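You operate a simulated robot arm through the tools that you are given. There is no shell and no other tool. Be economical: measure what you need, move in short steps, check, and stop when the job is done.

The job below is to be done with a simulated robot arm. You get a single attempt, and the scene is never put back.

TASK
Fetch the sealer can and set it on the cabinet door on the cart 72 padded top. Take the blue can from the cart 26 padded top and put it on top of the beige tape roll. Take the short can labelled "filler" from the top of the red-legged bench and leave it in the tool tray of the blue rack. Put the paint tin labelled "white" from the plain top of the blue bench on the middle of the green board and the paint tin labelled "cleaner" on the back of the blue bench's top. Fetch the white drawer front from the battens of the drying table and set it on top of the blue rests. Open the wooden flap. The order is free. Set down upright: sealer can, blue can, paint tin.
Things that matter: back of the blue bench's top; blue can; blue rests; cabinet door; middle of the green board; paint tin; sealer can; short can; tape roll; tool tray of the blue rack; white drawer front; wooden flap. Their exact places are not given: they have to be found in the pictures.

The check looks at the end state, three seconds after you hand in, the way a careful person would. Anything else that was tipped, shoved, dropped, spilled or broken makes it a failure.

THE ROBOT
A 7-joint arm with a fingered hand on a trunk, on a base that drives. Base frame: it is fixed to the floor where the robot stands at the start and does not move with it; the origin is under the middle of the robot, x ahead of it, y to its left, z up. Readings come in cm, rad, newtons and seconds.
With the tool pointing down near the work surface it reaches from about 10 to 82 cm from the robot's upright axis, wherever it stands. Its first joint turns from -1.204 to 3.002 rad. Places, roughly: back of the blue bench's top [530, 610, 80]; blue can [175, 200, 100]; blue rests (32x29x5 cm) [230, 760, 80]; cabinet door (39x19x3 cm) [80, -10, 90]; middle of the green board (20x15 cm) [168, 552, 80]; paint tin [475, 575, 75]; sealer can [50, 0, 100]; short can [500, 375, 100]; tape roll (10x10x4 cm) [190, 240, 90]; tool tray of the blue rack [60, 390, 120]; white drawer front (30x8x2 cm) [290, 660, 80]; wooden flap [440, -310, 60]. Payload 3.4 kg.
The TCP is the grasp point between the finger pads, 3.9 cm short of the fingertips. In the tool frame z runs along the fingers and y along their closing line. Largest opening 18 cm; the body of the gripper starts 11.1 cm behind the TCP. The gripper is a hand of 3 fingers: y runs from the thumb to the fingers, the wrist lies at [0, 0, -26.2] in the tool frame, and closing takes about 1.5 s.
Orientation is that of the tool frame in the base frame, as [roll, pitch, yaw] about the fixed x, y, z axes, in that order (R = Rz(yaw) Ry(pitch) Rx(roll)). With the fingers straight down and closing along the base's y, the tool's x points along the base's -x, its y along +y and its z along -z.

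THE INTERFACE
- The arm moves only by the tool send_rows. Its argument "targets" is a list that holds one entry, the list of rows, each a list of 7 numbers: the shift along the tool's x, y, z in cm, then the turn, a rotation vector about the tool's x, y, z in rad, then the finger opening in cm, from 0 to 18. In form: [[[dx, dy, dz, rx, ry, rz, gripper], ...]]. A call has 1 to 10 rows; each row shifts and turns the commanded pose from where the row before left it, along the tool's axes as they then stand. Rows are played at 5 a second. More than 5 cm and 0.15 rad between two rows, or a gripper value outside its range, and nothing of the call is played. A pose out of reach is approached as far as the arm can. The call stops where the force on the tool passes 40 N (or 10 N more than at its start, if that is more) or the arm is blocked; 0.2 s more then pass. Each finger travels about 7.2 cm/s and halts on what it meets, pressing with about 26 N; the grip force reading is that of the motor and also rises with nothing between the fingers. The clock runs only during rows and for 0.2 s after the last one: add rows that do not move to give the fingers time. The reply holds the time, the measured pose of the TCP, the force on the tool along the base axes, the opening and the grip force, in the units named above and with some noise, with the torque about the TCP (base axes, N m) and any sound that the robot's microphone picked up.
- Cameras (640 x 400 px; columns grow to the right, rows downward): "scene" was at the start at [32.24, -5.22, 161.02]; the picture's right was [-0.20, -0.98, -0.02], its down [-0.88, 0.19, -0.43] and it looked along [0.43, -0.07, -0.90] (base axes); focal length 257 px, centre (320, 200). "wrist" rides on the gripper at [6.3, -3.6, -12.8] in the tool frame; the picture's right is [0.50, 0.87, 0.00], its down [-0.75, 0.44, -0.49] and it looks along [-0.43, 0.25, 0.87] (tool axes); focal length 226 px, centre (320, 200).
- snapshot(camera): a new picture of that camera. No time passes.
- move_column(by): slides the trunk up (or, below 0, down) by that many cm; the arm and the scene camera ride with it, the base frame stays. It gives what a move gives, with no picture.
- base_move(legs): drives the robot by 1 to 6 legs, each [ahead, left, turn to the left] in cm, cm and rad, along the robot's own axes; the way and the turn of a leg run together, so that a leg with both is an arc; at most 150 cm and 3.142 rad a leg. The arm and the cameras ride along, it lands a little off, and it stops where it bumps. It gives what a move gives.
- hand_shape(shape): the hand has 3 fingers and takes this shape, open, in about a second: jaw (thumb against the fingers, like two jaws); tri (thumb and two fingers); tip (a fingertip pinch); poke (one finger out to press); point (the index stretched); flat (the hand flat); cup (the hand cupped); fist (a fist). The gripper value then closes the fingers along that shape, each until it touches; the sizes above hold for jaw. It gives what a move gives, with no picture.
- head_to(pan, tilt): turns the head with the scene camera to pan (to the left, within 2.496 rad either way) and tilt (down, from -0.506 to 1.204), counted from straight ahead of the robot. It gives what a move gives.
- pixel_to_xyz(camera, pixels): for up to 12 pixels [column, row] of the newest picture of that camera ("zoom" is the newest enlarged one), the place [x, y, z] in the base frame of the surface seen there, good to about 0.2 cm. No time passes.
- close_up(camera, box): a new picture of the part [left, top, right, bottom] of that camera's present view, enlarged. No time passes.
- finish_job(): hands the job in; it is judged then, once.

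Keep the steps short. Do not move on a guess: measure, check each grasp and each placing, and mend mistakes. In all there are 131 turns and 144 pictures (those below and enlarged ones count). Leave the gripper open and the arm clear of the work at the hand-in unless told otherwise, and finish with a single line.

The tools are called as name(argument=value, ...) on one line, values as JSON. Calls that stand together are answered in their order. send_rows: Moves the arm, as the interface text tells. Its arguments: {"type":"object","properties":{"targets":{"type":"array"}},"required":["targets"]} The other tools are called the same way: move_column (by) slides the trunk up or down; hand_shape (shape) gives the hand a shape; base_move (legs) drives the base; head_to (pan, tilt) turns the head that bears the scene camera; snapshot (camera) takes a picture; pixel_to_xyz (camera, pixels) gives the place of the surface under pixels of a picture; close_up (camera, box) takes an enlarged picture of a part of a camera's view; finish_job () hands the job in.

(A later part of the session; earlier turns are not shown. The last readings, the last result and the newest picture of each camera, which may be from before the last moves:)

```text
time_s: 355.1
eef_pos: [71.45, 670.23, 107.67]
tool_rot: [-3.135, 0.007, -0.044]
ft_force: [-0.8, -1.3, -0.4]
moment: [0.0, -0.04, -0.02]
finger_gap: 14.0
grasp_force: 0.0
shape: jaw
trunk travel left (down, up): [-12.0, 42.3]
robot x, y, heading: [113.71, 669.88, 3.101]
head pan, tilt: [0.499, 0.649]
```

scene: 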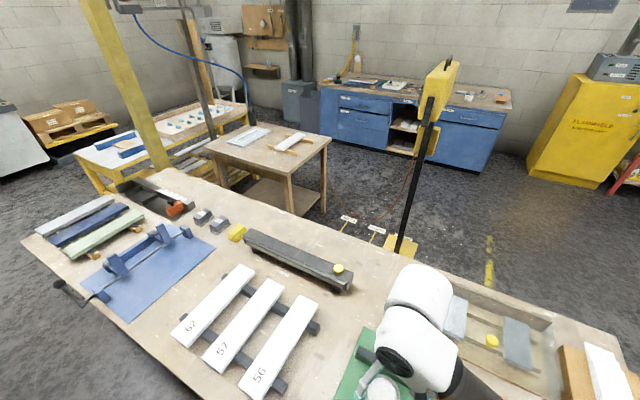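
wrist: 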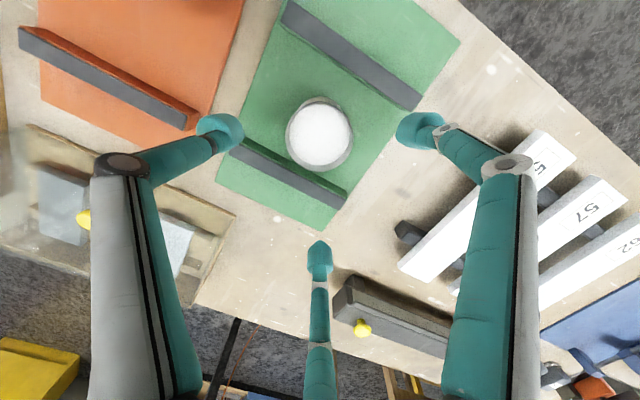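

One leg was refused, but the following call ran: the robot is now at (114, 670) facing −x, with no bump reported. From here I can look at the blue rests.

head_to(pan=-2.4, tilt=0.55)

snapshot(camera="scene")

```text
time_s: 357.6
eef_pos: [71.92, 670.06, 107.75]
tool_rot: [-3.132, 0.011, -0.043]
ft_force: [0.0, 0.2, 0.0]
moment: [0.0, -0.03, 0.0]
finger_gap: 13.98
grasp_force: 0.0
shape: jaw
trunk travel left (down, up): [-12.0, 42.3]
robot x, y, heading: [113.39, 670.0, 3.104]
head pan, tilt: [-2.4, 0.55]
```

```text
28 pictures are left
```

scene: 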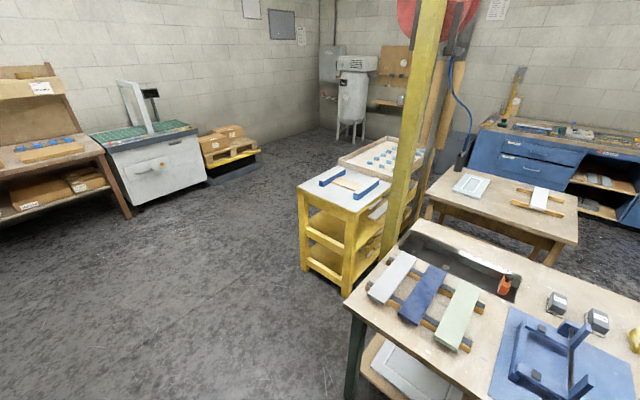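

close_up(camera="scene", box=[290, 150, 410, 230])

pixel_to_xyz(camera="zoom", pixels=[[170, 170], [190, 185], [285, 105], [330, 230], [350, 255], [480, 165], [460, 175], [320, 180], [45, 195], [300, 320], [250, 120], [400, 200]])

pixel_to_xyz(camera="scene", pixels=[[345, 320], [430, 210], [575, 245], [300, 195], [348, 290], [355, 150], [425, 155], [440, 180], [520, 200], [400, 250], [420, 235], [250, 250]])

```text
5.00 times, centred on (350, 190) of scene
```

zoom: 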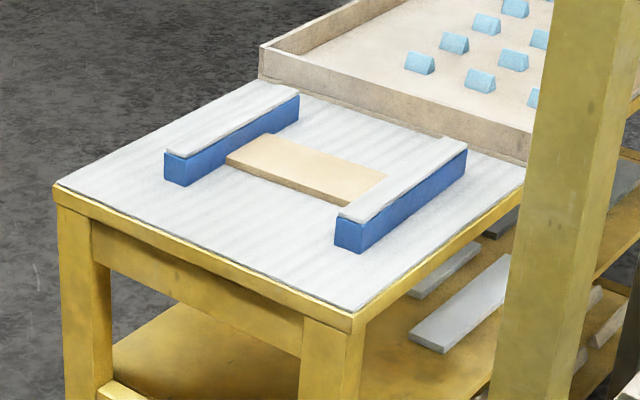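

```text
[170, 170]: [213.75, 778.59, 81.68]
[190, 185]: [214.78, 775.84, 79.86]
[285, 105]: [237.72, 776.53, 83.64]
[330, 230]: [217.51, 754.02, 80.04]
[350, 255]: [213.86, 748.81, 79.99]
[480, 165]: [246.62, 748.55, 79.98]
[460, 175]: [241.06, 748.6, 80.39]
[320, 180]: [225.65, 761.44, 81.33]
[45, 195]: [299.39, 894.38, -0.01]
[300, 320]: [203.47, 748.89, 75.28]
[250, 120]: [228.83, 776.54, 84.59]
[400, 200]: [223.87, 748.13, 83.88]
```

```text
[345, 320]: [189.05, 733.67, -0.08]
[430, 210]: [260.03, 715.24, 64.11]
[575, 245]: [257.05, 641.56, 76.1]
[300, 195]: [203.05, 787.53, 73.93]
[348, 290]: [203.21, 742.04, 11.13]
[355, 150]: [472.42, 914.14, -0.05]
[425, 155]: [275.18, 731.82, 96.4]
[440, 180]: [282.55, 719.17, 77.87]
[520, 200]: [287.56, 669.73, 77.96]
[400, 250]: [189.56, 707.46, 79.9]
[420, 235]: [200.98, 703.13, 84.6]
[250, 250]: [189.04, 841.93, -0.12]
```

Rests: bars at y≈750.5 and 778, x 213–244, top z≈84.7, so the front should lie along y centred at (229, 764). Now I drive to the drying table's +x side, keeping heading π, through the same corridor.

base_move(legs=[[0, 110, 0.037], [0, 108, 0]])

base_move(legs=[[-148, 0, 0], [-146, 0, 0]])

head_to(pan=-1.0, tilt=0.6)

snapshot(camera="scene")

```text
time_s: 368.4
eef_pos: [70.14, 452.66, 107.88]
tool_rot: [-3.139, 0.01, -0.009]
ft_force: [-0.3, 0.1, -0.2]
moment: [-0.05, -0.04, 0.01]
finger_gap: 13.98
grasp_force: 0.1
shape: jaw
trunk travel left (down, up): [-12.0, 42.3]
robot x, y, heading: [111.38, 453.33, 3.141]
head pan, tilt: [-2.4, 0.55]
```

```text
time_s: 382.6
eef_pos: [364.31, 454.68, 107.99]
tool_rot: [-3.135, 0.015, 0.001]
ft_force: [-0.4, 0.0, 0.9]
moment: [0.02, 0.02, -0.01]
finger_gap: 13.96
grasp_force: 0.1
shape: jaw
trunk travel left (down, up): [-12.0, 42.3]
robot x, y, heading: [405.21, 456.26, -3.13]
head pan, tilt: [-2.4, 0.55]
```

```text
time_s: 384.1
eef_pos: [364.67, 454.52, 108.07]
tool_rot: [-3.132, 0.018, 0.001]
ft_force: [0.6, 0.1, -0.3]
moment: [0.01, 0.04, -0.01]
finger_gap: 14.01
grasp_force: 0.0
shape: jaw
trunk travel left (down, up): [-12.0, 42.3]
robot x, y, heading: [405.19, 456.19, -3.126]
head pan, tilt: [-1.0, 0.6]
```

```text
26 pictures are left
```

scene: 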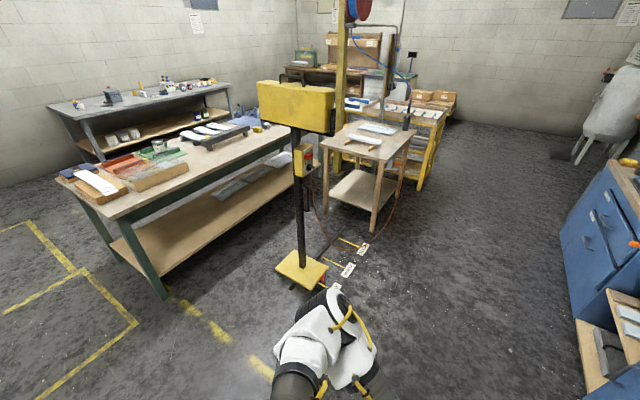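

The floor signs are near x≈325–330, so the strafe at x=405 is clear.

base_move(legs=[[0, -102, -0.014], [0, -102, 0]])

head_to(pan=0.0, tilt=0.75)

snapshot(camera="scene")

pixel_to_xyz(camera="scene", pixels=[[320, 200], [250, 200], [380, 200], [320, 260], [220, 250], [420, 250], [320, 300], [260, 300], [380, 300], [200, 300]])

```text
time_s: 394.1
eef_pos: [364.9, 656.78, 108.15]
tool_rot: [-3.135, 0.018, -0.012]
ft_force: [0.2, -0.3, -0.1]
moment: [0.01, 0.03, 0.0]
finger_gap: 13.98
grasp_force: 0.1
shape: jaw
trunk travel left (down, up): [-12.0, 42.3]
robot x, y, heading: [405.74, 657.91, 3.133]
head pan, tilt: [-1.0, 0.6]
```

```text
time_s: 395.4
eef_pos: [365.24, 656.55, 108.13]
tool_rot: [-3.132, 0.02, -0.015]
ft_force: [0.0, 0.0, -0.4]
moment: [-0.01, -0.03, -0.05]
finger_gap: 13.94
grasp_force: 0.1
shape: jaw
trunk travel left (down, up): [-12.0, 42.3]
robot x, y, heading: [405.75, 657.51, 3.132]
head pan, tilt: [0.0, 0.75]
```

```text
25 pictures are left
```

scene: 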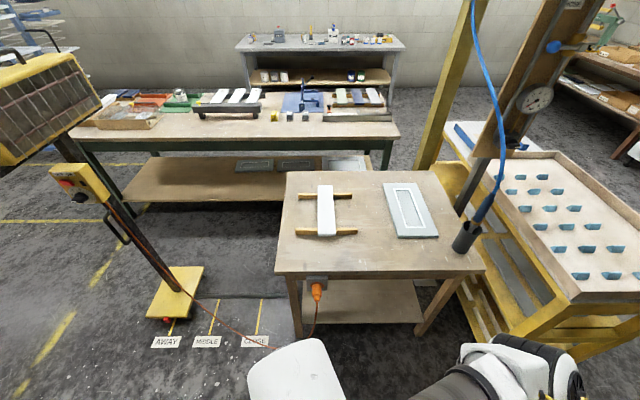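

```text
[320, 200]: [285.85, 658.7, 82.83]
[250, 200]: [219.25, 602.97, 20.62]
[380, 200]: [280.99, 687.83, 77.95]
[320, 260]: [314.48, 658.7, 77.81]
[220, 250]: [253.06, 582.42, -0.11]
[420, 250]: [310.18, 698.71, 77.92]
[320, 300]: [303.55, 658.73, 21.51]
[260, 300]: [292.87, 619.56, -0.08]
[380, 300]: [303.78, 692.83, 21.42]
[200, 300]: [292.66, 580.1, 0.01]
```

The drawer front lies clear at (325,210). I'll stop at x≈364, short of the plug and cord, and measure it.

base_move(legs=[[41, -1, 0.008]])

send_rows(targets=[[[-4.3, 0, 0, 0, 0, 0, 13], [-4.3, 0, 0, 0, 0, 0, 13], [-4.3, 0, 0, 0, 0, 0, 13], [-4.3, 0, 0, 0, 0, 0, 13], [-4.3, 0, 0, 0, 0, 0, 13], [-4.3, 0, 0, 0, 0, 0, 13], [-4.3, 0, 0, 0, 0, 0, 13], [0, 0, 0, 0, 0, 0, 13]]])

snapshot(camera="wrist")

```text
time_s: 397.9
eef_pos: [323.8, 657.54, 108.28]
tool_rot: [-3.132, 0.021, -0.011]
ft_force: [0.1, -0.2, -0.7]
moment: [-0.01, -0.01, 0.02]
finger_gap: 13.96
grasp_force: 0.0
shape: jaw
trunk travel left (down, up): [-12.0, 42.3]
robot x, y, heading: [364.11, 658.8, 3.139]
head pan, tilt: [0.0, 0.75]
```

```text
time_s: 399.7
eef_pos: [294.16, 657.95, 109.09]
tool_rot: [-3.13, 0.027, -0.008]
ft_force: [-0.5, -0.6, -0.2]
moment: [0.0, -0.01, 0.02]
finger_gap: 13.03
grasp_force: 0.1
shape: jaw
trunk travel left (down, up): [-12.0, 42.3]
robot x, y, heading: [364.37, 659.03, 3.141]
head pan, tilt: [0.0, 0.75]
```

```text
24 pictures are left
```

wrist: 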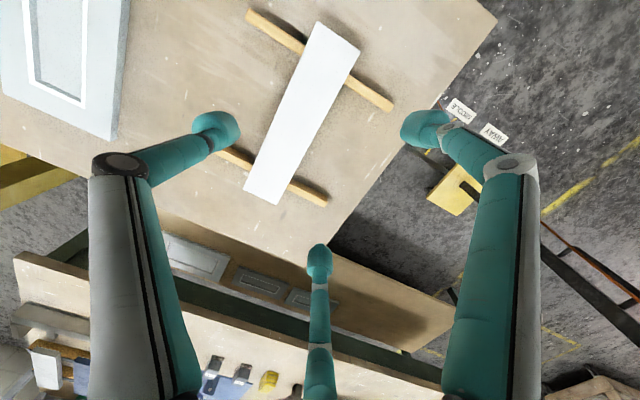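

pixel_to_xyz(camera="wrist", pixels=[[318, 24], [360, 50], [246, 190], [280, 203], [302, 115], [285, 115], [325, 125], [240, 160], [300, 193], [275, 20], [375, 98], [302, 105]])

pixel_to_xyz(camera="wrist", pixels=[[212, 125], [430, 122], [318, 265]])

```text
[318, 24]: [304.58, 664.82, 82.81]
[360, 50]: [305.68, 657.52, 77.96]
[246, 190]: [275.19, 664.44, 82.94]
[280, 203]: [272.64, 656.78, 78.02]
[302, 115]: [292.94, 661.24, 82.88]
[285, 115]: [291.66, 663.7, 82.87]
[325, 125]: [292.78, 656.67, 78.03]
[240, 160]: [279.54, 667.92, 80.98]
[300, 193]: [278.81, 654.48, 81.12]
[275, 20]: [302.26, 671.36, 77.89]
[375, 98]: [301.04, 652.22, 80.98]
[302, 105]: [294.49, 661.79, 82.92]
```

```text
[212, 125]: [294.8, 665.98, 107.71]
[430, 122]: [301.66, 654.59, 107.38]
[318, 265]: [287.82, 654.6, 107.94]
```

The front spans x 274.5–305, y 656.7–664.7, top z 82.9; the battens at x 279 and 301 leave the middle clear. Aligning, then lowering.

send_rows(targets=[[[-2.4, -1.15, 0, 0, 0, 0, 13], [-2.4, -1.15, 0, 0, 0, 0, 13], [0, 0, 0, 0.0, 0.02, 0, 13]]])

move_column(by=-10)

send_rows(targets=[[[0, 0, 4, 0, 0, 0, 13], [0, 0, 3, 0, 0, 0, 13], [0, 0, 0, 0, 0, 0, 13]]])

snapshot(camera="wrist")

pixel_to_xyz(camera="wrist", pixels=[[212, 125], [430, 122], [318, 265], [260, 130], [320, 150], [300, 130], [285, 160]])

```text
time_s: 400.5
eef_pos: [289.26, 660.11, 109.41]
tool_rot: [-3.128, 0.006, -0.011]
ft_force: [-0.1, -0.3, -0.2]
moment: [0.0, 0.04, 0.0]
finger_gap: 13.03
grasp_force: 0.1
shape: jaw
trunk travel left (down, up): [-12.0, 42.3]
robot x, y, heading: [364.45, 658.9, 3.138]
head pan, tilt: [0.0, 0.75]
```

```text
time_s: 401.9
eef_pos: [289.54, 660.03, 99.45]
tool_rot: [-3.132, 0.008, -0.012]
ft_force: [0.2, -0.5, 0.1]
moment: [0.02, 0.02, -0.01]
finger_gap: 13.05
grasp_force: 0.1
shape: jaw
trunk travel left (down, up): [-2.0, 52.3]
robot x, y, heading: [364.05, 658.84, 3.14]
head pan, tilt: [0.0, 0.75]
```

```text
time_s: 402.7
eef_pos: [289.63, 659.94, 92.2]
tool_rot: [-3.131, 0.006, -0.012]
ft_force: [-0.5, 1.4, 0.3]
moment: [-0.02, 0.0, 0.0]
finger_gap: 13.03
grasp_force: 0.0
shape: jaw
trunk travel left (down, up): [-2.0, 52.3]
robot x, y, heading: [364.08, 659.0, 3.14]
head pan, tilt: [0.0, 0.75]
```

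```text
23 pictures are left
```

wrist: 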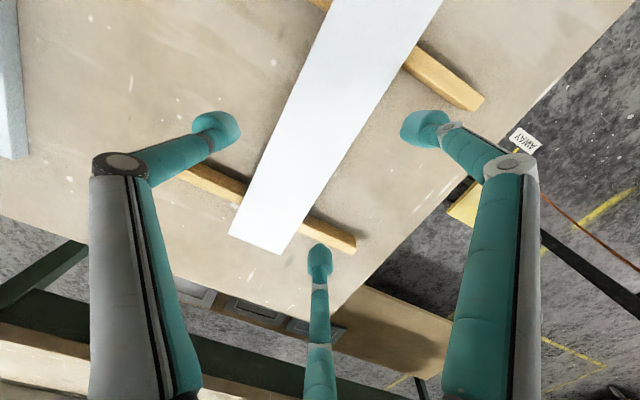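

```text
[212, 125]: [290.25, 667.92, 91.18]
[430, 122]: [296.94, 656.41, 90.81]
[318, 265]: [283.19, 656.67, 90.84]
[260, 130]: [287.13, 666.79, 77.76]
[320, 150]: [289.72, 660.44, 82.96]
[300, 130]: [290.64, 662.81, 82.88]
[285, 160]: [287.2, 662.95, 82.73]
```

The fingers would land on the board's edge at this opening. I'll widen to 16, shift 1.3 cm to −y and 0.7 to +x, then descend.

send_rows(targets=[[[0.7, 1.25, 0, 0, 0, 0, 16], [0, 0, 0, 0, 0, 0, 16], [0, 0, 4, 0, 0, 0, 16], [0, 0, 0, 0, 0, 0, 16]]])

snapshot(camera="wrist")

pixel_to_xyz(camera="wrist", pixels=[[195, 115], [448, 112], [318, 268], [312, 150], [240, 170], [380, 140]])

```text
time_s: 403.7
eef_pos: [290.06, 658.98, 88.27]
tool_rot: [-3.13, 0.007, -0.01]
ft_force: [1.0, 0.5, 0.4]
moment: [0.0, -0.01, 0.02]
finger_gap: 16.0
grasp_force: 0.1
shape: jaw
trunk travel left (down, up): [-2.0, 52.3]
robot x, y, heading: [364.59, 659.18, 3.145]
head pan, tilt: [0.0, 0.75]
```

```text
22 pictures are left
```

wrist: 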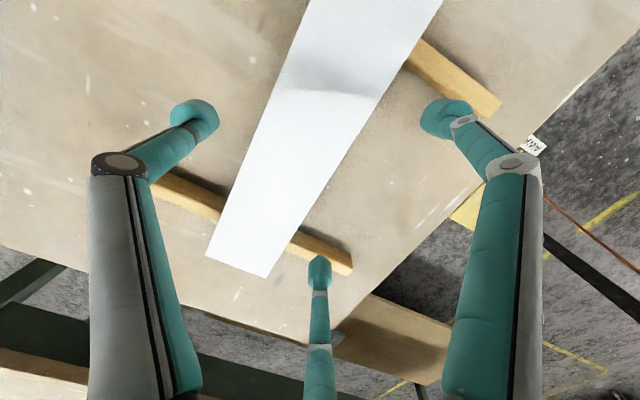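

```text
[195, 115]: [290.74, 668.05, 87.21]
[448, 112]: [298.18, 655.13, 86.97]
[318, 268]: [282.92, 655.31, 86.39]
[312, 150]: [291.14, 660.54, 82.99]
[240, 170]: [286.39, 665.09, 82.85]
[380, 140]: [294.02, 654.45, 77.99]
```

I'll use opening 15 and shift another 1 cm to −y, then descend 4 and close.

send_rows(targets=[[[-0.1, 1.0, 0, 0, 0, 0, 15], [0, 0, 2, 0, 0, 0, 15], [0, 0, 2, 0, 0, 0, 15], [0, 0, 0, 0, 0, 0, 15], [0, 0, 0, 0, 0, 0, 12], [0, 0, 0, 0, 0, 0, 10], [0, 0, 0, 0, 0, 0, 8], [0, 0, 0, 0, 0, 0, 5], [0, 0, 0, 0, 0, 0, 5], [0, 0, 0, 0, 0, 0, 5]]])

snapshot(camera="wrist")

```text
time_s: 405.9
eef_pos: [289.82, 657.94, 84.22]
tool_rot: [-3.132, 0.005, -0.011]
ft_force: [0.6, 0.0, 0.5]
moment: [0.06, -0.03, 0.03]
finger_gap: 7.11
grasp_force: 25.4
shape: jaw
trunk travel left (down, up): [-2.0, 52.3]
robot x, y, heading: [364.27, 658.89, 3.141]
head pan, tilt: [0.0, 0.75]
```

```text
21 pictures are left
```

wrist: 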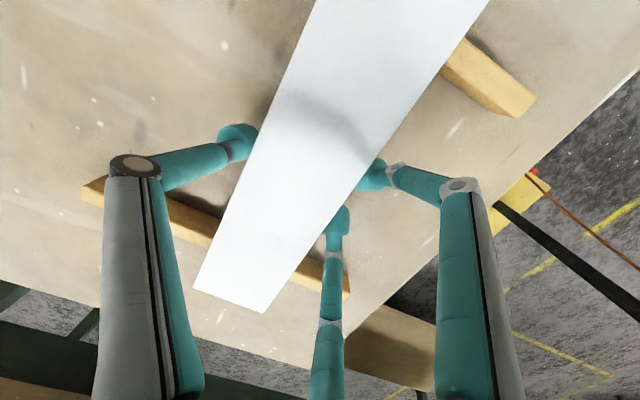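

Gripped. Lifting 4 cm and checking it.

send_rows(targets=[[[0, 0, -1, 0, 0, 0, 4], [0, 0, -1.5, 0, 0, 0, 4], [0, 0, -2.5, 0, 0, 0, 4], [0, 0, 0, 0, 0, 0, 4]]])

snapshot(camera="wrist")

pixel_to_xyz(camera="wrist", pixels=[[240, 260], [330, 60], [270, 200], [345, 120], [400, 40], [200, 288], [262, 308]])

```text
time_s: 406.9
eef_pos: [289.77, 658.1, 88.91]
tool_rot: [-3.13, 0.004, -0.011]
ft_force: [0.3, 0.3, -2.9]
moment: [-0.06, 0.0, -0.01]
finger_gap: 7.11
grasp_force: 25.4
shape: jaw
trunk travel left (down, up): [-2.0, 52.3]
robot x, y, heading: [364.29, 658.9, 3.136]
head pan, tilt: [0.0, 0.75]
```

```text
20 pictures are left
```

wrist: 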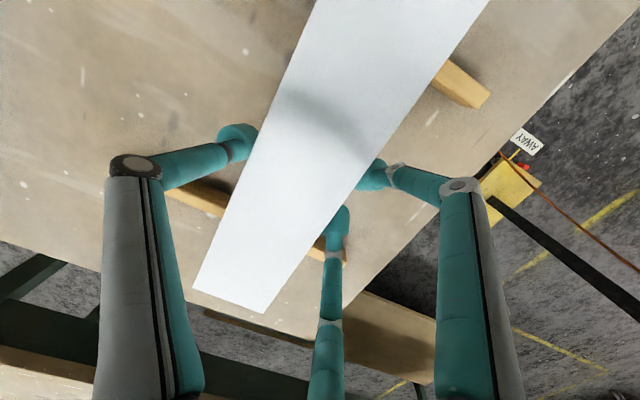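

```text
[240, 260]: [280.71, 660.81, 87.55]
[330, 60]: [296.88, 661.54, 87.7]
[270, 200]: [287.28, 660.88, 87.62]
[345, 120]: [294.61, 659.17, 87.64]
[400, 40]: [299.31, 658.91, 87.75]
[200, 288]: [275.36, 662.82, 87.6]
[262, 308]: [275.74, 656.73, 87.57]
```

Held level; the board's centre is (289.9, 659.7). Plan: lift, retract a little, then drive to the +y side of the yellow table facing −y, so the front ends up along y without turning the hand. First lift and back off.

move_column(by=22)

send_rows(targets=[[[4.5, 0, 0, 0, 0, 0, 4], [4.5, 0, 0, 0, 0, 0, 4], [4.5, 0, 0, 0, 0, 0, 4], [4.5, 0, 0, 0, 0, 0, 4], [0, 0, 0, 0, 0, 0, 4]]])

base_move(legs=[[-48, 0, 0], [0, 103, 0], [0, 101, 0]])

```text
time_s: 409.2
eef_pos: [289.53, 657.64, 111.28]
tool_rot: [-3.13, 0.005, -0.01]
ft_force: [-0.3, 0.0, -2.4]
moment: [-0.06, -0.01, 0.03]
finger_gap: 7.13
grasp_force: 26.4
shape: jaw
trunk travel left (down, up): [-24.0, 30.3]
robot x, y, heading: [364.68, 658.9, 3.137]
head pan, tilt: [0.0, 0.75]
```

```text
time_s: 410.4
eef_pos: [289.54, 657.73, 111.39]
tool_rot: [-3.131, 0.006, -0.011]
ft_force: [-0.1, 0.1, -3.4]
moment: [-0.09, 0.01, -0.03]
finger_gap: 7.08
grasp_force: 26.2
shape: jaw
out of reach, approached as far as the arm can: row 1, 2, 3, 4
trunk travel left (down, up): [-24.0, 30.3]
robot x, y, heading: [364.15, 658.75, 3.141]
head pan, tilt: [0.0, 0.75]
```

```text
time_s: 423.1
eef_pos: [337.14, 453.47, 111.44]
tool_rot: [-3.137, 0.004, -0.008]
ft_force: [0.8, 1.1, -3.1]
moment: [-0.09, -0.01, 0.01]
finger_gap: 7.07
grasp_force: 25.7
shape: jaw
trunk travel left (down, up): [-24.0, 30.3]
robot x, y, heading: [411.7, 453.99, -3.136]
head pan, tilt: [0.0, 0.75]
```

The retraction was refused by reach, so the arm is still 75 cm out. I'll check the lamp area and try retracting again via a slightly different height.

send_rows(targets=[[[0, 0, 3, 0, 0, 0, 4], [2, 0, 1, 0, 0, 0, 4], [4, 0, 0, 0, 0, 0, 4], [4, 0, 0, 0, 0, 0, 4], [4, 0, 0, 0, 0, 0, 4], [0, 0, 0, 0, 0, 0, 4]]])

head_to(pan=-0.7, tilt=0.6)

snapshot(camera="scene")

```text
time_s: 424.5
eef_pos: [339.12, 450.17, 110.05]
tool_rot: [-3.134, 0.004, -0.01]
ft_force: [-0.4, 0.2, -3.0]
moment: [-0.06, 0.0, 0.0]
finger_gap: 7.04
grasp_force: 26.2
shape: jaw
out of reach, approached as far as the arm can: row 2, 3, 4, 5
trunk travel left (down, up): [-24.0, 30.3]
robot x, y, heading: [411.87, 454.14, -3.136]
head pan, tilt: [0.0, 0.75]
```

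```text
time_s: 425.5
eef_pos: [339.02, 449.66, 109.99]
tool_rot: [-3.132, 0.007, -0.01]
ft_force: [0.3, 0.1, -3.5]
moment: [-0.05, -0.02, 0.02]
finger_gap: 7.05
grasp_force: 25.9
shape: jaw
trunk travel left (down, up): [-24.0, 30.3]
robot x, y, heading: [411.79, 454.37, -3.146]
head pan, tilt: [-0.7, 0.6]
```

```text
19 pictures are left
```

scene: 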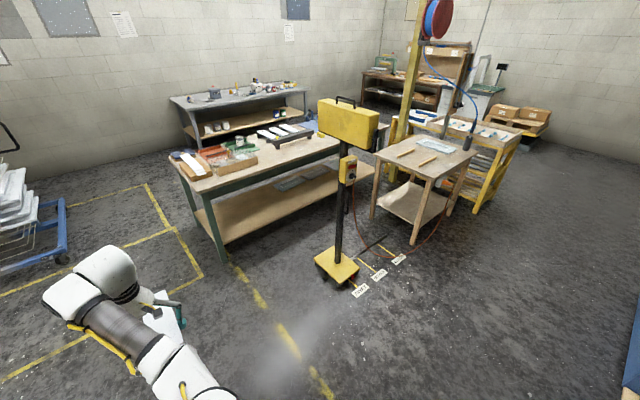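

Nothing disturbed. I'll carry it extended; the same reach works for placing. Driving ahead along the corridor.

base_move(legs=[[149, 0, 0.005], [149, 0, 0]])

base_move(legs=[[0, -130, 0], [0, -130, 0]])

head_to(pan=-1.0, tilt=0.6)

snapshot(camera="scene")

pixel_to_xyz(camera="scene", pixels=[[320, 200], [200, 200], [320, 300], [200, 300], [100, 250], [420, 300], [320, 150], [100, 150]])

```text
time_s: 439.8
eef_pos: [42.55, 444.91, 109.93]
tool_rot: [-3.128, 0.006, -0.008]
ft_force: [0.1, 0.4, -2.8]
moment: [-0.01, 0.0, 0.01]
finger_gap: 7.03
grasp_force: 26.3
shape: jaw
trunk travel left (down, up): [-24.0, 30.3]
robot x, y, heading: [115.15, 449.13, 3.138]
head pan, tilt: [-0.7, 0.6]
```

```text
time_s: 452.5
eef_pos: [42.15, 704.52, 110.17]
tool_rot: [-3.122, 0.006, 0.034]
ft_force: [0.1, 0.0, -2.4]
moment: [-0.05, -0.02, 0.01]
finger_gap: 7.01
grasp_force: 25.4
shape: jaw
trunk travel left (down, up): [-24.0, 30.3]
robot x, y, heading: [114.46, 710.85, -3.127]
head pan, tilt: [-0.7, 0.6]
```

```text
time_s: 453.3
eef_pos: [42.27, 704.38, 110.53]
tool_rot: [-3.115, 0.007, 0.05]
ft_force: [0.3, -0.6, -3.7]
moment: [-0.02, 0.0, 0.02]
finger_gap: 7.02
grasp_force: 25.6
shape: jaw
trunk travel left (down, up): [-24.0, 30.3]
robot x, y, heading: [114.62, 710.71, -3.127]
head pan, tilt: [-1.0, 0.6]
```

```text
18 pictures are left
```

scene: 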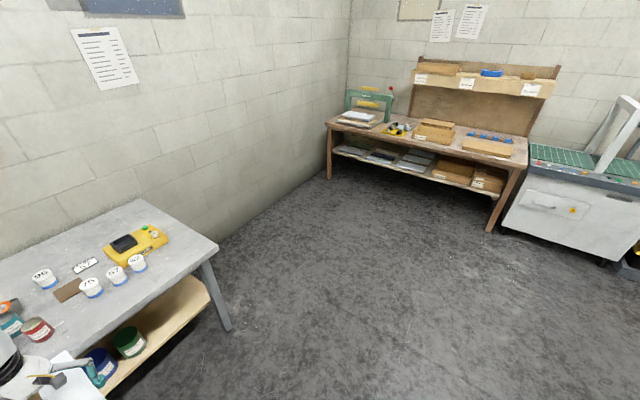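

```text
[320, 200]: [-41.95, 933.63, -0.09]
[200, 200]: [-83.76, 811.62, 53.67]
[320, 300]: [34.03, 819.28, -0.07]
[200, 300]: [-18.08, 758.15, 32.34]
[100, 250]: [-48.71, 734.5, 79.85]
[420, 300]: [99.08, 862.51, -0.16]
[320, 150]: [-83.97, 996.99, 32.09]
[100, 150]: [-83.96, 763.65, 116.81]
```

Floor is clear. Strafe on to y≈838, then turn left to face −y.

base_move(legs=[[0, -128, -0.014], [0, 0, 1.571]])

base_move(legs=[[0, 60, 0]])

head_to(pan=0.4, tilt=0.85)

snapshot(camera="scene")

pixel_to_xyz(camera="scene", pixels=[[320, 200], [250, 200], [200, 250], [320, 250], [380, 200], [250, 150]])

```text
time_s: 463.6
eef_pos: [119.12, 765.02, 110.68]
tool_rot: [-3.115, 0.007, 1.589]
ft_force: [-0.7, -0.4, -3.6]
moment: [0.01, -0.04, -0.04]
finger_gap: 6.98
grasp_force: 26.0
shape: jaw
trunk travel left (down, up): [-24.0, 30.3]
robot x, y, heading: [115.16, 837.46, -1.591]
head pan, tilt: [-1.0, 0.6]
```

```text
time_s: 466.9
eef_pos: [178.25, 764.0, 110.99]
tool_rot: [-3.112, 0.012, 1.601]
ft_force: [-0.5, 0.2, -3.0]
moment: [-0.02, -0.06, -0.03]
finger_gap: 6.98
grasp_force: 26.1
shape: jaw
trunk travel left (down, up): [-24.0, 30.3]
robot x, y, heading: [174.93, 836.49, -1.591]
head pan, tilt: [-1.0, 0.6]
```

```text
time_s: 468.5
eef_pos: [178.3, 764.08, 111.24]
tool_rot: [-3.104, 0.013, 1.613]
ft_force: [0.2, -0.9, -2.7]
moment: [0.02, -0.02, 0.03]
finger_gap: 6.97
grasp_force: 26.4
shape: jaw
trunk travel left (down, up): [-24.0, 30.3]
robot x, y, heading: [174.66, 836.41, -1.589]
head pan, tilt: [0.4, 0.85]
```

```text
17 pictures are left
```

scene: 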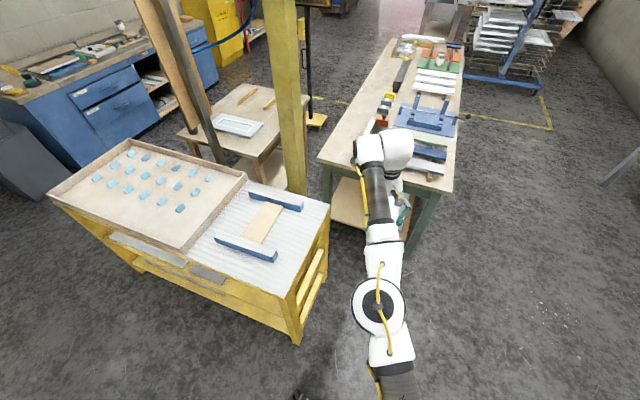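

```text
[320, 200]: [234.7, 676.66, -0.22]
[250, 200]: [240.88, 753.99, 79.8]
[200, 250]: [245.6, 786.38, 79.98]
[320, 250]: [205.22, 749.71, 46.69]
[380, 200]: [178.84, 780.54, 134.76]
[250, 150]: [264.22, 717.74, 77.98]
```

Now strafe the last 52 cm so the board is over the rests.

base_move(legs=[[0, 52, 0.02]])

snapshot(camera="wrist")

head_to(pan=0.0, tilt=0.9)

snapshot(camera="scene")

```text
time_s: 471.4
eef_pos: [230.02, 763.69, 111.27]
tool_rot: [-3.11, 0.012, 1.632]
ft_force: [-0.1, -0.6, -2.9]
moment: [-0.01, -0.11, 0.05]
finger_gap: 6.96
grasp_force: 26.0
shape: jaw
trunk travel left (down, up): [-24.0, 30.3]
robot x, y, heading: [225.27, 835.46, -1.571]
head pan, tilt: [0.4, 0.85]
```

```text
16 pictures are left
```

wrist: 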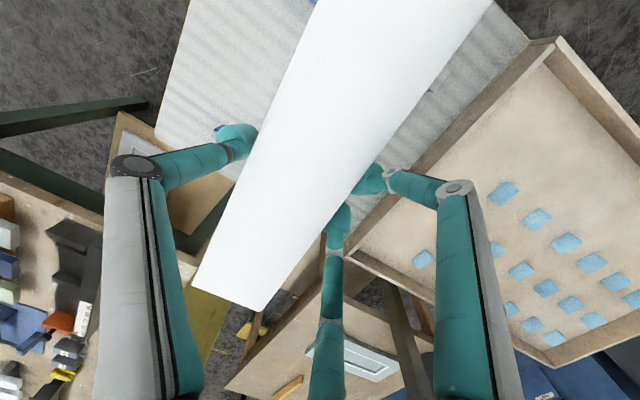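

```text
time_s: 472.3
eef_pos: [230.19, 763.71, 111.64]
tool_rot: [-3.1, 0.014, 1.642]
ft_force: [-0.4, 0.5, -2.7]
moment: [-0.01, -0.09, 0.0]
finger_gap: 7.0
grasp_force: 26.1
shape: jaw
trunk travel left (down, up): [-24.0, 30.3]
robot x, y, heading: [225.35, 835.72, -1.572]
head pan, tilt: [0.0, 0.901]
```

```text
15 pictures are left
```

scene: 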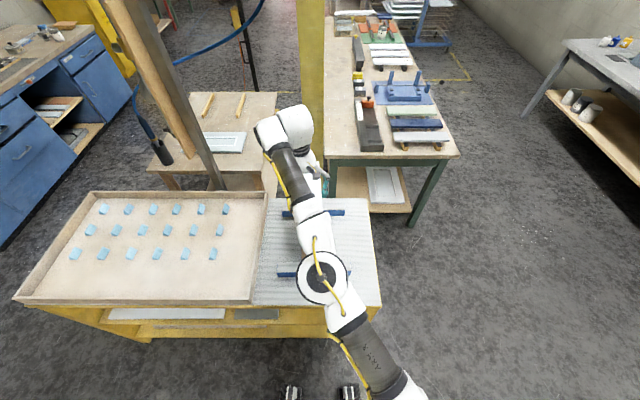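

pixel_to_xyz(camera="wrist", pixels=[[200, 284], [262, 305], [330, 20], [480, 15], [270, 200], [350, 140], [430, 90], [318, 4], [226, 128]])

pixel_to_xyz(camera="scene", pixels=[[288, 214], [335, 213], [335, 217], [282, 273], [343, 275], [290, 210], [250, 300], [262, 210], [375, 250]])

close_up(camera="scene", box=[240, 170, 400, 310])

```text
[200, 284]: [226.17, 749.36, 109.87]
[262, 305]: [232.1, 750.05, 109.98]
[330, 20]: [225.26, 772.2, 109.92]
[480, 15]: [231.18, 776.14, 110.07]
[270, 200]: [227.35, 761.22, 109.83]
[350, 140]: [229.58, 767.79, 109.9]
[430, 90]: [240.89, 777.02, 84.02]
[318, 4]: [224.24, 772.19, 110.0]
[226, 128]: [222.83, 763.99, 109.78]
```

```text
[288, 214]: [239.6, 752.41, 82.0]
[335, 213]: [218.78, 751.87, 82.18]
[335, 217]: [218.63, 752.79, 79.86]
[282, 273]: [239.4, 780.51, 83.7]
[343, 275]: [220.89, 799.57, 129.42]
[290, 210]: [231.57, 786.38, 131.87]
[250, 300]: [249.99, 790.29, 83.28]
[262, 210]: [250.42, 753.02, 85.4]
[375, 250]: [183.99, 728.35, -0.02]
```

```text
2.86 times, centred on (320, 240) of scene
```

zoom: 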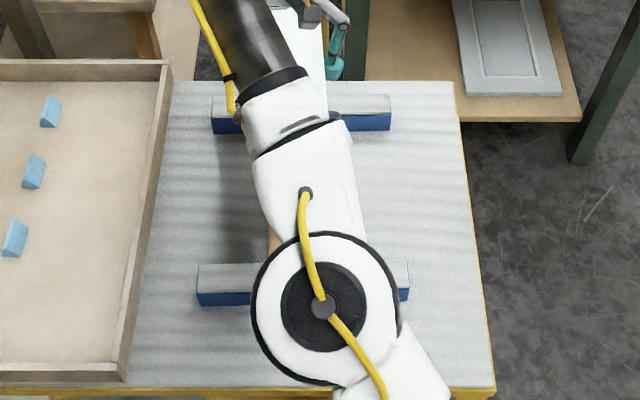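

The board's centre is (228.5, 764.4), right between the bars (centre y 764.4), but it's yawed by about 0.07. I'll correct that, then lower the trunk 19.

send_rows(targets=[[[0, 0, 0, -0.04, 0, 0.07, 4], [0, 0, 0, 0, 0, 0, 4]]])

move_column(by=-19)

snapshot(camera="wrist")

pixel_to_xyz(camera="wrist", pixels=[[200, 284], [262, 305], [320, 8], [475, 15], [270, 200], [430, 50]])

```text
time_s: 472.9
eef_pos: [230.46, 763.53, 111.79]
tool_rot: [3.137, 0.013, 1.561]
ft_force: [-0.1, -0.6, -3.0]
moment: [0.01, -0.02, 0.01]
finger_gap: 6.95
grasp_force: 25.5
shape: jaw
out of reach, approached as far as the arm can: row 1
trunk travel left (down, up): [-24.0, 30.3]
robot x, y, heading: [225.21, 835.62, -1.565]
head pan, tilt: [0.0, 0.901]
```

```text
time_s: 474.3
eef_pos: [230.49, 759.11, 85.08]
tool_rot: [-3.12, -0.192, 1.578]
ft_force: [-4.5, -2.0, 11.0]
moment: [-0.02, 0.88, 0.15]
finger_gap: 5.7
grasp_force: 26.0
shape: jaw
trunk travel left (down, up): [-10.6, 43.7]
robot x, y, heading: [225.4, 835.73, -1.566]
head pan, tilt: [0.0, 0.901]
stopped: the force on the tool passed its limit at 84 N (the readings are from after the stop); the commanded pose is now the measured one
```

```text
13 pictures are left
```

wrist: 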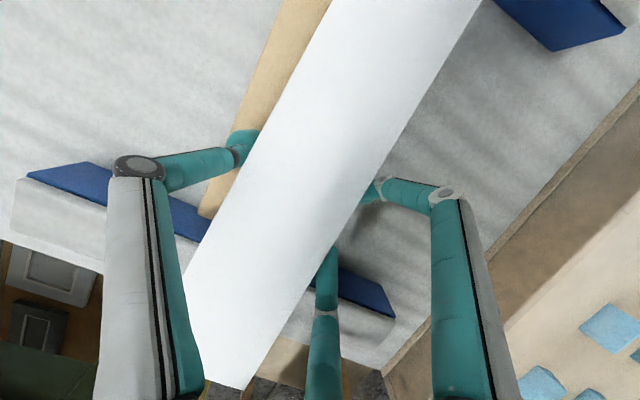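

```text
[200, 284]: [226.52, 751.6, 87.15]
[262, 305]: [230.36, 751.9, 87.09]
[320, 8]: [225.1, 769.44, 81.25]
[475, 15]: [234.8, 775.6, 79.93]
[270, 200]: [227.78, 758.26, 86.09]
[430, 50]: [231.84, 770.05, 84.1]
```

The trunk move made the arm dip and pitch, and the board touched a bar (stopped by force). I'll lift straight up slowly, level the tool, then inspect.

send_rows(targets=[[[0.29, -0.03, -1.47, 0, 0, 0, 4], [0.57, -0.06, -2.94, 0, 0, 0, 4], [0.57, -0.06, -2.94, 0, 0, 0, 4], [0, 0, 0, 0, 0, 0, 4]]])

snapshot(camera="wrist")

pixel_to_xyz(camera="wrist", pixels=[[200, 320], [240, 365], [340, 30], [460, 20], [270, 200], [150, 185], [350, 300], [60, 170], [375, 310], [550, 30]])

```text
time_s: 475.3
eef_pos: [230.22, 759.33, 92.48]
tool_rot: [-3.128, -0.196, 1.553]
ft_force: [0.6, -0.1, -2.7]
moment: [0.0, -0.03, 0.0]
finger_gap: 5.59
grasp_force: 25.9
shape: jaw
out of reach, approached as far as the arm can: row 3
trunk travel left (down, up): [-10.6, 43.7]
robot x, y, heading: [225.38, 835.75, -1.569]
head pan, tilt: [0.0, 0.901]
```

```text
12 pictures are left
```

wrist: 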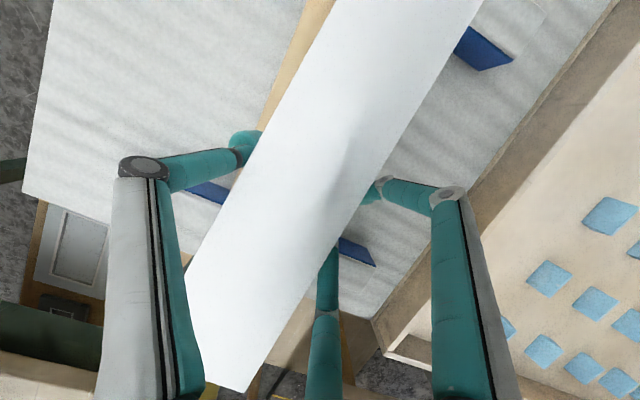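

```text
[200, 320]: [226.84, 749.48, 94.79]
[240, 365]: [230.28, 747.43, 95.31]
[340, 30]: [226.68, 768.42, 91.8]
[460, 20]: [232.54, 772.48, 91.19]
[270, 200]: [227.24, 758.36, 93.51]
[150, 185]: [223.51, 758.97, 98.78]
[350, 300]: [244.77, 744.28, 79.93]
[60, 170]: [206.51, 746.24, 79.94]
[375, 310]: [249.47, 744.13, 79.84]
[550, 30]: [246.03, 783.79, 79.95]
```

Still held. The board slopes 0.16 with the tool. I'll level it, then use the base (more reliable here) to back up 3.4 cm so the centre returns to y 764.4.

send_rows(targets=[[[0, 0, 0, 0, -0.085, 0, 4], [0, 0, 0, 0, -0.08, 0, 4], [0, 0, 0, 0, 0, 0, 4], [0, 0, 0, 0, 0, 0, 4]]])

base_move(legs=[[-3.4, 0, 0]])

snapshot(camera="wrist")

pixel_to_xyz(camera="wrist", pixels=[[195, 320], [240, 380], [340, 30], [460, 20], [270, 200], [225, 360], [190, 270], [330, 220]])

```text
time_s: 476.3
eef_pos: [230.11, 756.59, 93.51]
tool_rot: [-3.128, -0.031, 1.556]
ft_force: [-0.7, 0.5, -2.4]
moment: [-0.02, -0.05, 0.0]
finger_gap: 5.57
grasp_force: 26.1
shape: jaw
out of reach, approached as far as the arm can: row 1, 2
trunk travel left (down, up): [-10.6, 43.7]
robot x, y, heading: [225.68, 836.36, -1.568]
head pan, tilt: [0.0, 0.901]
```

```text
time_s: 477.2
eef_pos: [230.3, 760.1, 93.69]
tool_rot: [-3.129, -0.03, 1.557]
ft_force: [0.5, 0.8, -2.8]
moment: [-0.05, -0.02, 0.0]
finger_gap: 5.6
grasp_force: 26.3
shape: jaw
trunk travel left (down, up): [-10.6, 43.7]
robot x, y, heading: [225.2, 838.81, -1.571]
head pan, tilt: [0.0, 0.901]
```

```text
11 pictures are left
```

wrist: 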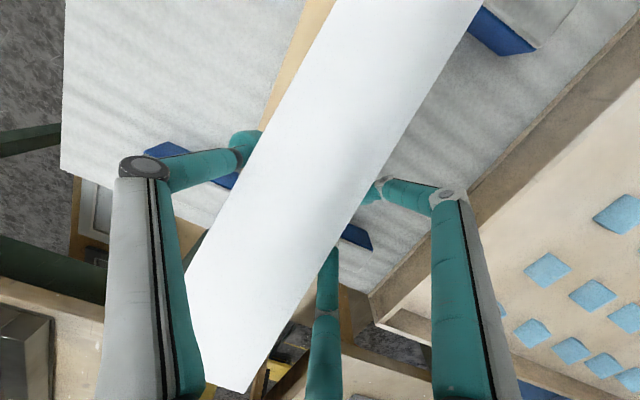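

```text
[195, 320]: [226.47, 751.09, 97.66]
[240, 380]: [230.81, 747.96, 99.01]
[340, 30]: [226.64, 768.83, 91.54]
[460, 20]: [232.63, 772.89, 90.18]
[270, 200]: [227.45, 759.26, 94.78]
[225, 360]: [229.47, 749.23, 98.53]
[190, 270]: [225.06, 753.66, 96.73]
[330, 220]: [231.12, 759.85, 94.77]
```

Tilting went the wrong way: the board has pivoted in the grip by about 0.33 relative to the tool. I'll raise the hand first for arm freedom, then retract a little and turn the other way (ry +0.3) to level it.

send_rows(targets=[[[0, 0, -3, 0, 0, 0, 4], [0, 0, -3, 0, 0, 0, 4], [2.5, 0, -1, 0, 0, 0, 4], [2.5, 0, 0, 0, 0, 0, 4], [2.5, 0, 0, 0, 0, 0, 4], [0, 0, 0, 0, 0.12, 0, 4], [0, 0, 0, 0, 0.12, 0, 4], [0, 0, 0, 0, 0.1, 0, 4], [0, 0, 0, 0, 0, 0, 4]]])

snapshot(camera="wrist")

pixel_to_xyz(camera="wrist", pixels=[[195, 320], [240, 380], [340, 30], [460, 20], [270, 200], [190, 290], [249, 385]])

```text
time_s: 479.2
eef_pos: [230.85, 765.1, 99.97]
tool_rot: [-3.119, -0.161, 1.577]
ft_force: [0.1, -0.4, -3.2]
moment: [-0.05, -0.03, 0.0]
finger_gap: 5.5
grasp_force: 26.6
shape: jaw
out of reach, approached as far as the arm can: row 2, 3, 4, 5, 6, 7, 8
trunk travel left (down, up): [-10.6, 43.7]
robot x, y, heading: [225.71, 839.16, -1.565]
head pan, tilt: [0.0, 0.901]
```

```text
10 pictures are left
```

wrist: 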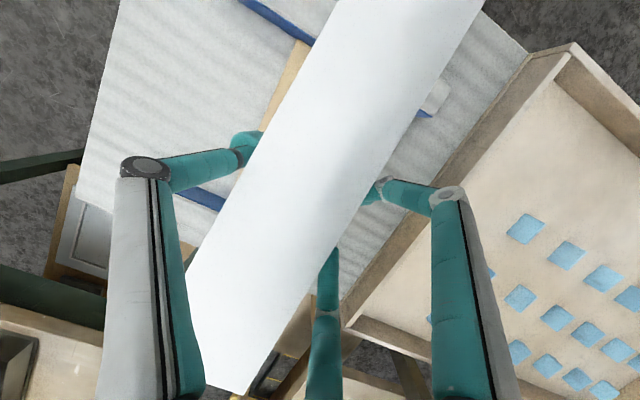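

```text
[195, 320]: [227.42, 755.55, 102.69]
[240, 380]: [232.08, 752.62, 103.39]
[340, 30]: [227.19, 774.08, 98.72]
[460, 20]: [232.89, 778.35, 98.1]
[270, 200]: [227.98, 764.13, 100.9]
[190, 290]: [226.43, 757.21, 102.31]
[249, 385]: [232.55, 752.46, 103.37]
```

Better: slope 0.20 at pitch −0.16; level needs pitch ≈ −0.36. Trying more of the same rotation.

send_rows(targets=[[[0, 0, 0, 0, 0.07, 0, 4], [0, 0, 0, 0, 0.07, 0, 4], [0, 0, 0, 0, 0.06, 0, 4], [0, 0, 0, 0, 0, 0, 4]]])

```text
time_s: 480.2
eef_pos: [230.77, 765.04, 99.9]
tool_rot: [-3.122, -0.16, 1.577]
ft_force: [-1.1, -0.1, -2.1]
moment: [-0.03, -0.04, -0.01]
finger_gap: 5.5
grasp_force: 26.0
shape: jaw
out of reach, approached as far as the arm can: row 1, 2, 3
trunk travel left (down, up): [-10.6, 43.7]
robot x, y, heading: [225.65, 839.07, -1.566]
head pan, tilt: [0.0, 0.901]
```

The wrist is at its limit. Alternative: lower so the near end rests on its bar first and let the board pivot in the grip until the far end also rests. First shift 2.6 cm with the base and lower 10.

base_move(legs=[[2.6, 0, 0]])

send_rows(targets=[[[-0.52, 0.06, 3.25, 0, 0, 0, 4], [-0.52, 0.06, 3.25, 0, 0, 0, 4], [-0.5, 0.06, 3.1, 0, 0, 0, 4], [0, 0, 0, 0, 0, 0, 4]]])

snapshot(camera="wrist")

pixel_to_xyz(camera="wrist", pixels=[[195, 320], [249, 385], [340, 30], [460, 20], [270, 200], [480, 30], [210, 365]])

```text
time_s: 481.0
eef_pos: [230.91, 762.32, 99.82]
tool_rot: [-3.12, -0.161, 1.579]
ft_force: [0.3, 0.2, -2.8]
moment: [0.01, -0.08, 0.0]
finger_gap: 5.49
grasp_force: 26.1
shape: jaw
trunk travel left (down, up): [-10.6, 43.7]
robot x, y, heading: [225.47, 836.47, -1.566]
head pan, tilt: [0.0, 0.901]
```

```text
time_s: 482.0
eef_pos: [230.0, 759.99, 91.57]
tool_rot: [-3.12, -0.157, 1.581]
ft_force: [0.5, 0.4, -3.5]
moment: [-0.03, -0.03, -0.02]
finger_gap: 5.48
grasp_force: 25.9
shape: jaw
out of reach, approached as far as the arm can: row 1, 2, 3
trunk travel left (down, up): [-10.6, 43.7]
robot x, y, heading: [225.33, 836.42, -1.572]
head pan, tilt: [0.0, 0.901]
```

```text
9 pictures are left
```

wrist: 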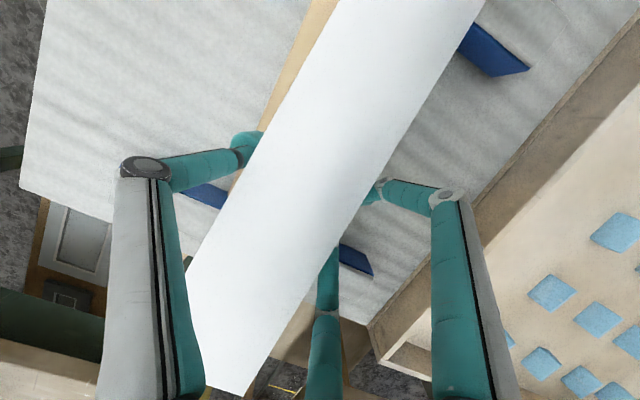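

```text
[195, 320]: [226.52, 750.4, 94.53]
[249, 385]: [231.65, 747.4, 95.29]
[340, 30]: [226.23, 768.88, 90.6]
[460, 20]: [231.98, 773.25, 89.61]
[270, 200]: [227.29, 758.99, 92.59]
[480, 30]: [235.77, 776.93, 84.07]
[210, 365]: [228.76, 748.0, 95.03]
```

The arm sits on its inner reach limit, so I'll use the base and trunk for the rest: back up 2.3 cm, then lower the trunk in small steps, watching the force.

base_move(legs=[[-2.3, 0, 0]])

move_column(by=-1.5)

move_column(by=-1.2)

```text
time_s: 482.8
eef_pos: [230.11, 762.46, 91.59]
tool_rot: [-3.122, -0.157, 1.583]
ft_force: [0.8, 0.3, -3.6]
moment: [-0.05, -0.03, 0.01]
finger_gap: 5.49
grasp_force: 25.8
shape: jaw
trunk travel left (down, up): [-10.6, 43.7]
robot x, y, heading: [225.55, 838.73, -1.57]
head pan, tilt: [0.0, 0.901]
```

```text
time_s: 483.4
eef_pos: [230.59, 762.27, 88.74]
tool_rot: [-3.11, -0.181, 1.612]
ft_force: [-0.6, 0.3, -2.1]
moment: [-0.04, -0.04, -0.04]
finger_gap: 5.48
grasp_force: 26.0
shape: jaw
trunk travel left (down, up): [-9.1, 45.2]
robot x, y, heading: [225.52, 838.27, -1.565]
head pan, tilt: [0.0, 0.901]
```

```text
time_s: 484.0
eef_pos: [230.72, 761.73, 85.46]
tool_rot: [-3.113, -0.211, 1.607]
ft_force: [-0.8, 0.7, 0.9]
moment: [0.08, 0.16, 0.04]
finger_gap: 5.28
grasp_force: 25.7
shape: jaw
trunk travel left (down, up): [-7.9, 46.4]
robot x, y, heading: [225.78, 838.63, -1.57]
head pan, tilt: [0.0, 0.901]
```

The force changed from −3.5 to +0.9, so something touches. I'll look.

snapshot(camera="wrist")

pixel_to_xyz(camera="wrist", pixels=[[195, 320], [249, 385], [340, 30], [460, 20], [270, 200], [480, 30], [210, 365], [330, 230], [400, 20], [250, 320]])

close_up(camera="scene", box=[220, 160, 420, 310])

```text
8 pictures are left
```

wrist: 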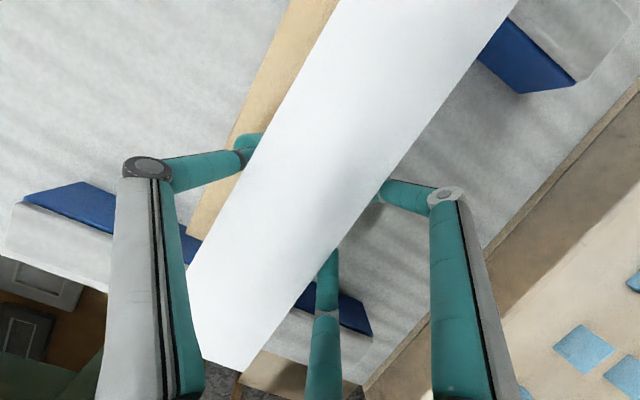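

```text
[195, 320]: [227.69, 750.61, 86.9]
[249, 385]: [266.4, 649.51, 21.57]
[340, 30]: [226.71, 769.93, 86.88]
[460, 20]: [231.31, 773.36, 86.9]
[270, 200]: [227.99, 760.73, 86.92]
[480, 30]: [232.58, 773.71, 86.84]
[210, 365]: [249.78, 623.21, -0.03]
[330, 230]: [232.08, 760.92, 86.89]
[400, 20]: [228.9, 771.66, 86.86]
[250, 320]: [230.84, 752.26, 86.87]
```

```text
2.67 times, centred on (320, 235) of scene
```

zoom: 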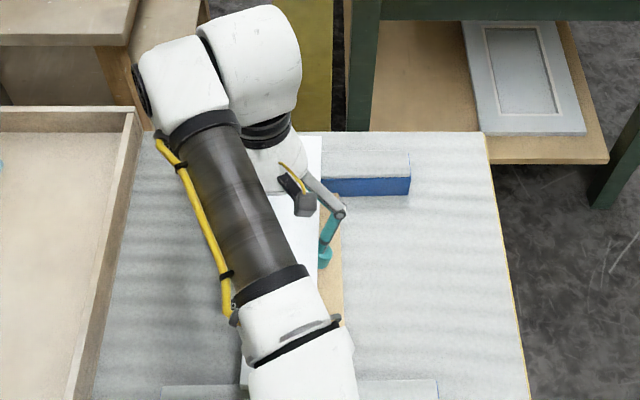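

The board is now level at z 86.9 all along, so it rests on both bars. I'll check the ends' overlap before releasing.

pixel_to_xyz(camera="wrist", pixels=[[235, 362], [205, 350], [238, 366], [225, 360], [300, 300], [200, 235], [80, 200], [80, 240], [520, 85], [520, 50]])

pixel_to_xyz(camera="zoom", pixels=[[243, 375], [246, 384], [300, 140], [310, 150], [400, 383], [200, 390], [380, 170], [380, 155]])

```text
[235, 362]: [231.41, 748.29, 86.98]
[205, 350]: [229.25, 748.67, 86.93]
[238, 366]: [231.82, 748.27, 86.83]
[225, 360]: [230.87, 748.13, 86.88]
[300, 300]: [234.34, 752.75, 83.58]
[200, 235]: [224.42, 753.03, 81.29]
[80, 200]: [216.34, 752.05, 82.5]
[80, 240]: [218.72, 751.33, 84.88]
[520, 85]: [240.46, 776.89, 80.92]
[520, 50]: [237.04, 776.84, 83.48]
```

```text
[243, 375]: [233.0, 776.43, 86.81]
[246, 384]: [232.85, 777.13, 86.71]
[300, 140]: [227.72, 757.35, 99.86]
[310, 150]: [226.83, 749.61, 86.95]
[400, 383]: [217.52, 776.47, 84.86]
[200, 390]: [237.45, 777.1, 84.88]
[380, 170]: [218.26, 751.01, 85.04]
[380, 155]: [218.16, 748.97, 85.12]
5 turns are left
```

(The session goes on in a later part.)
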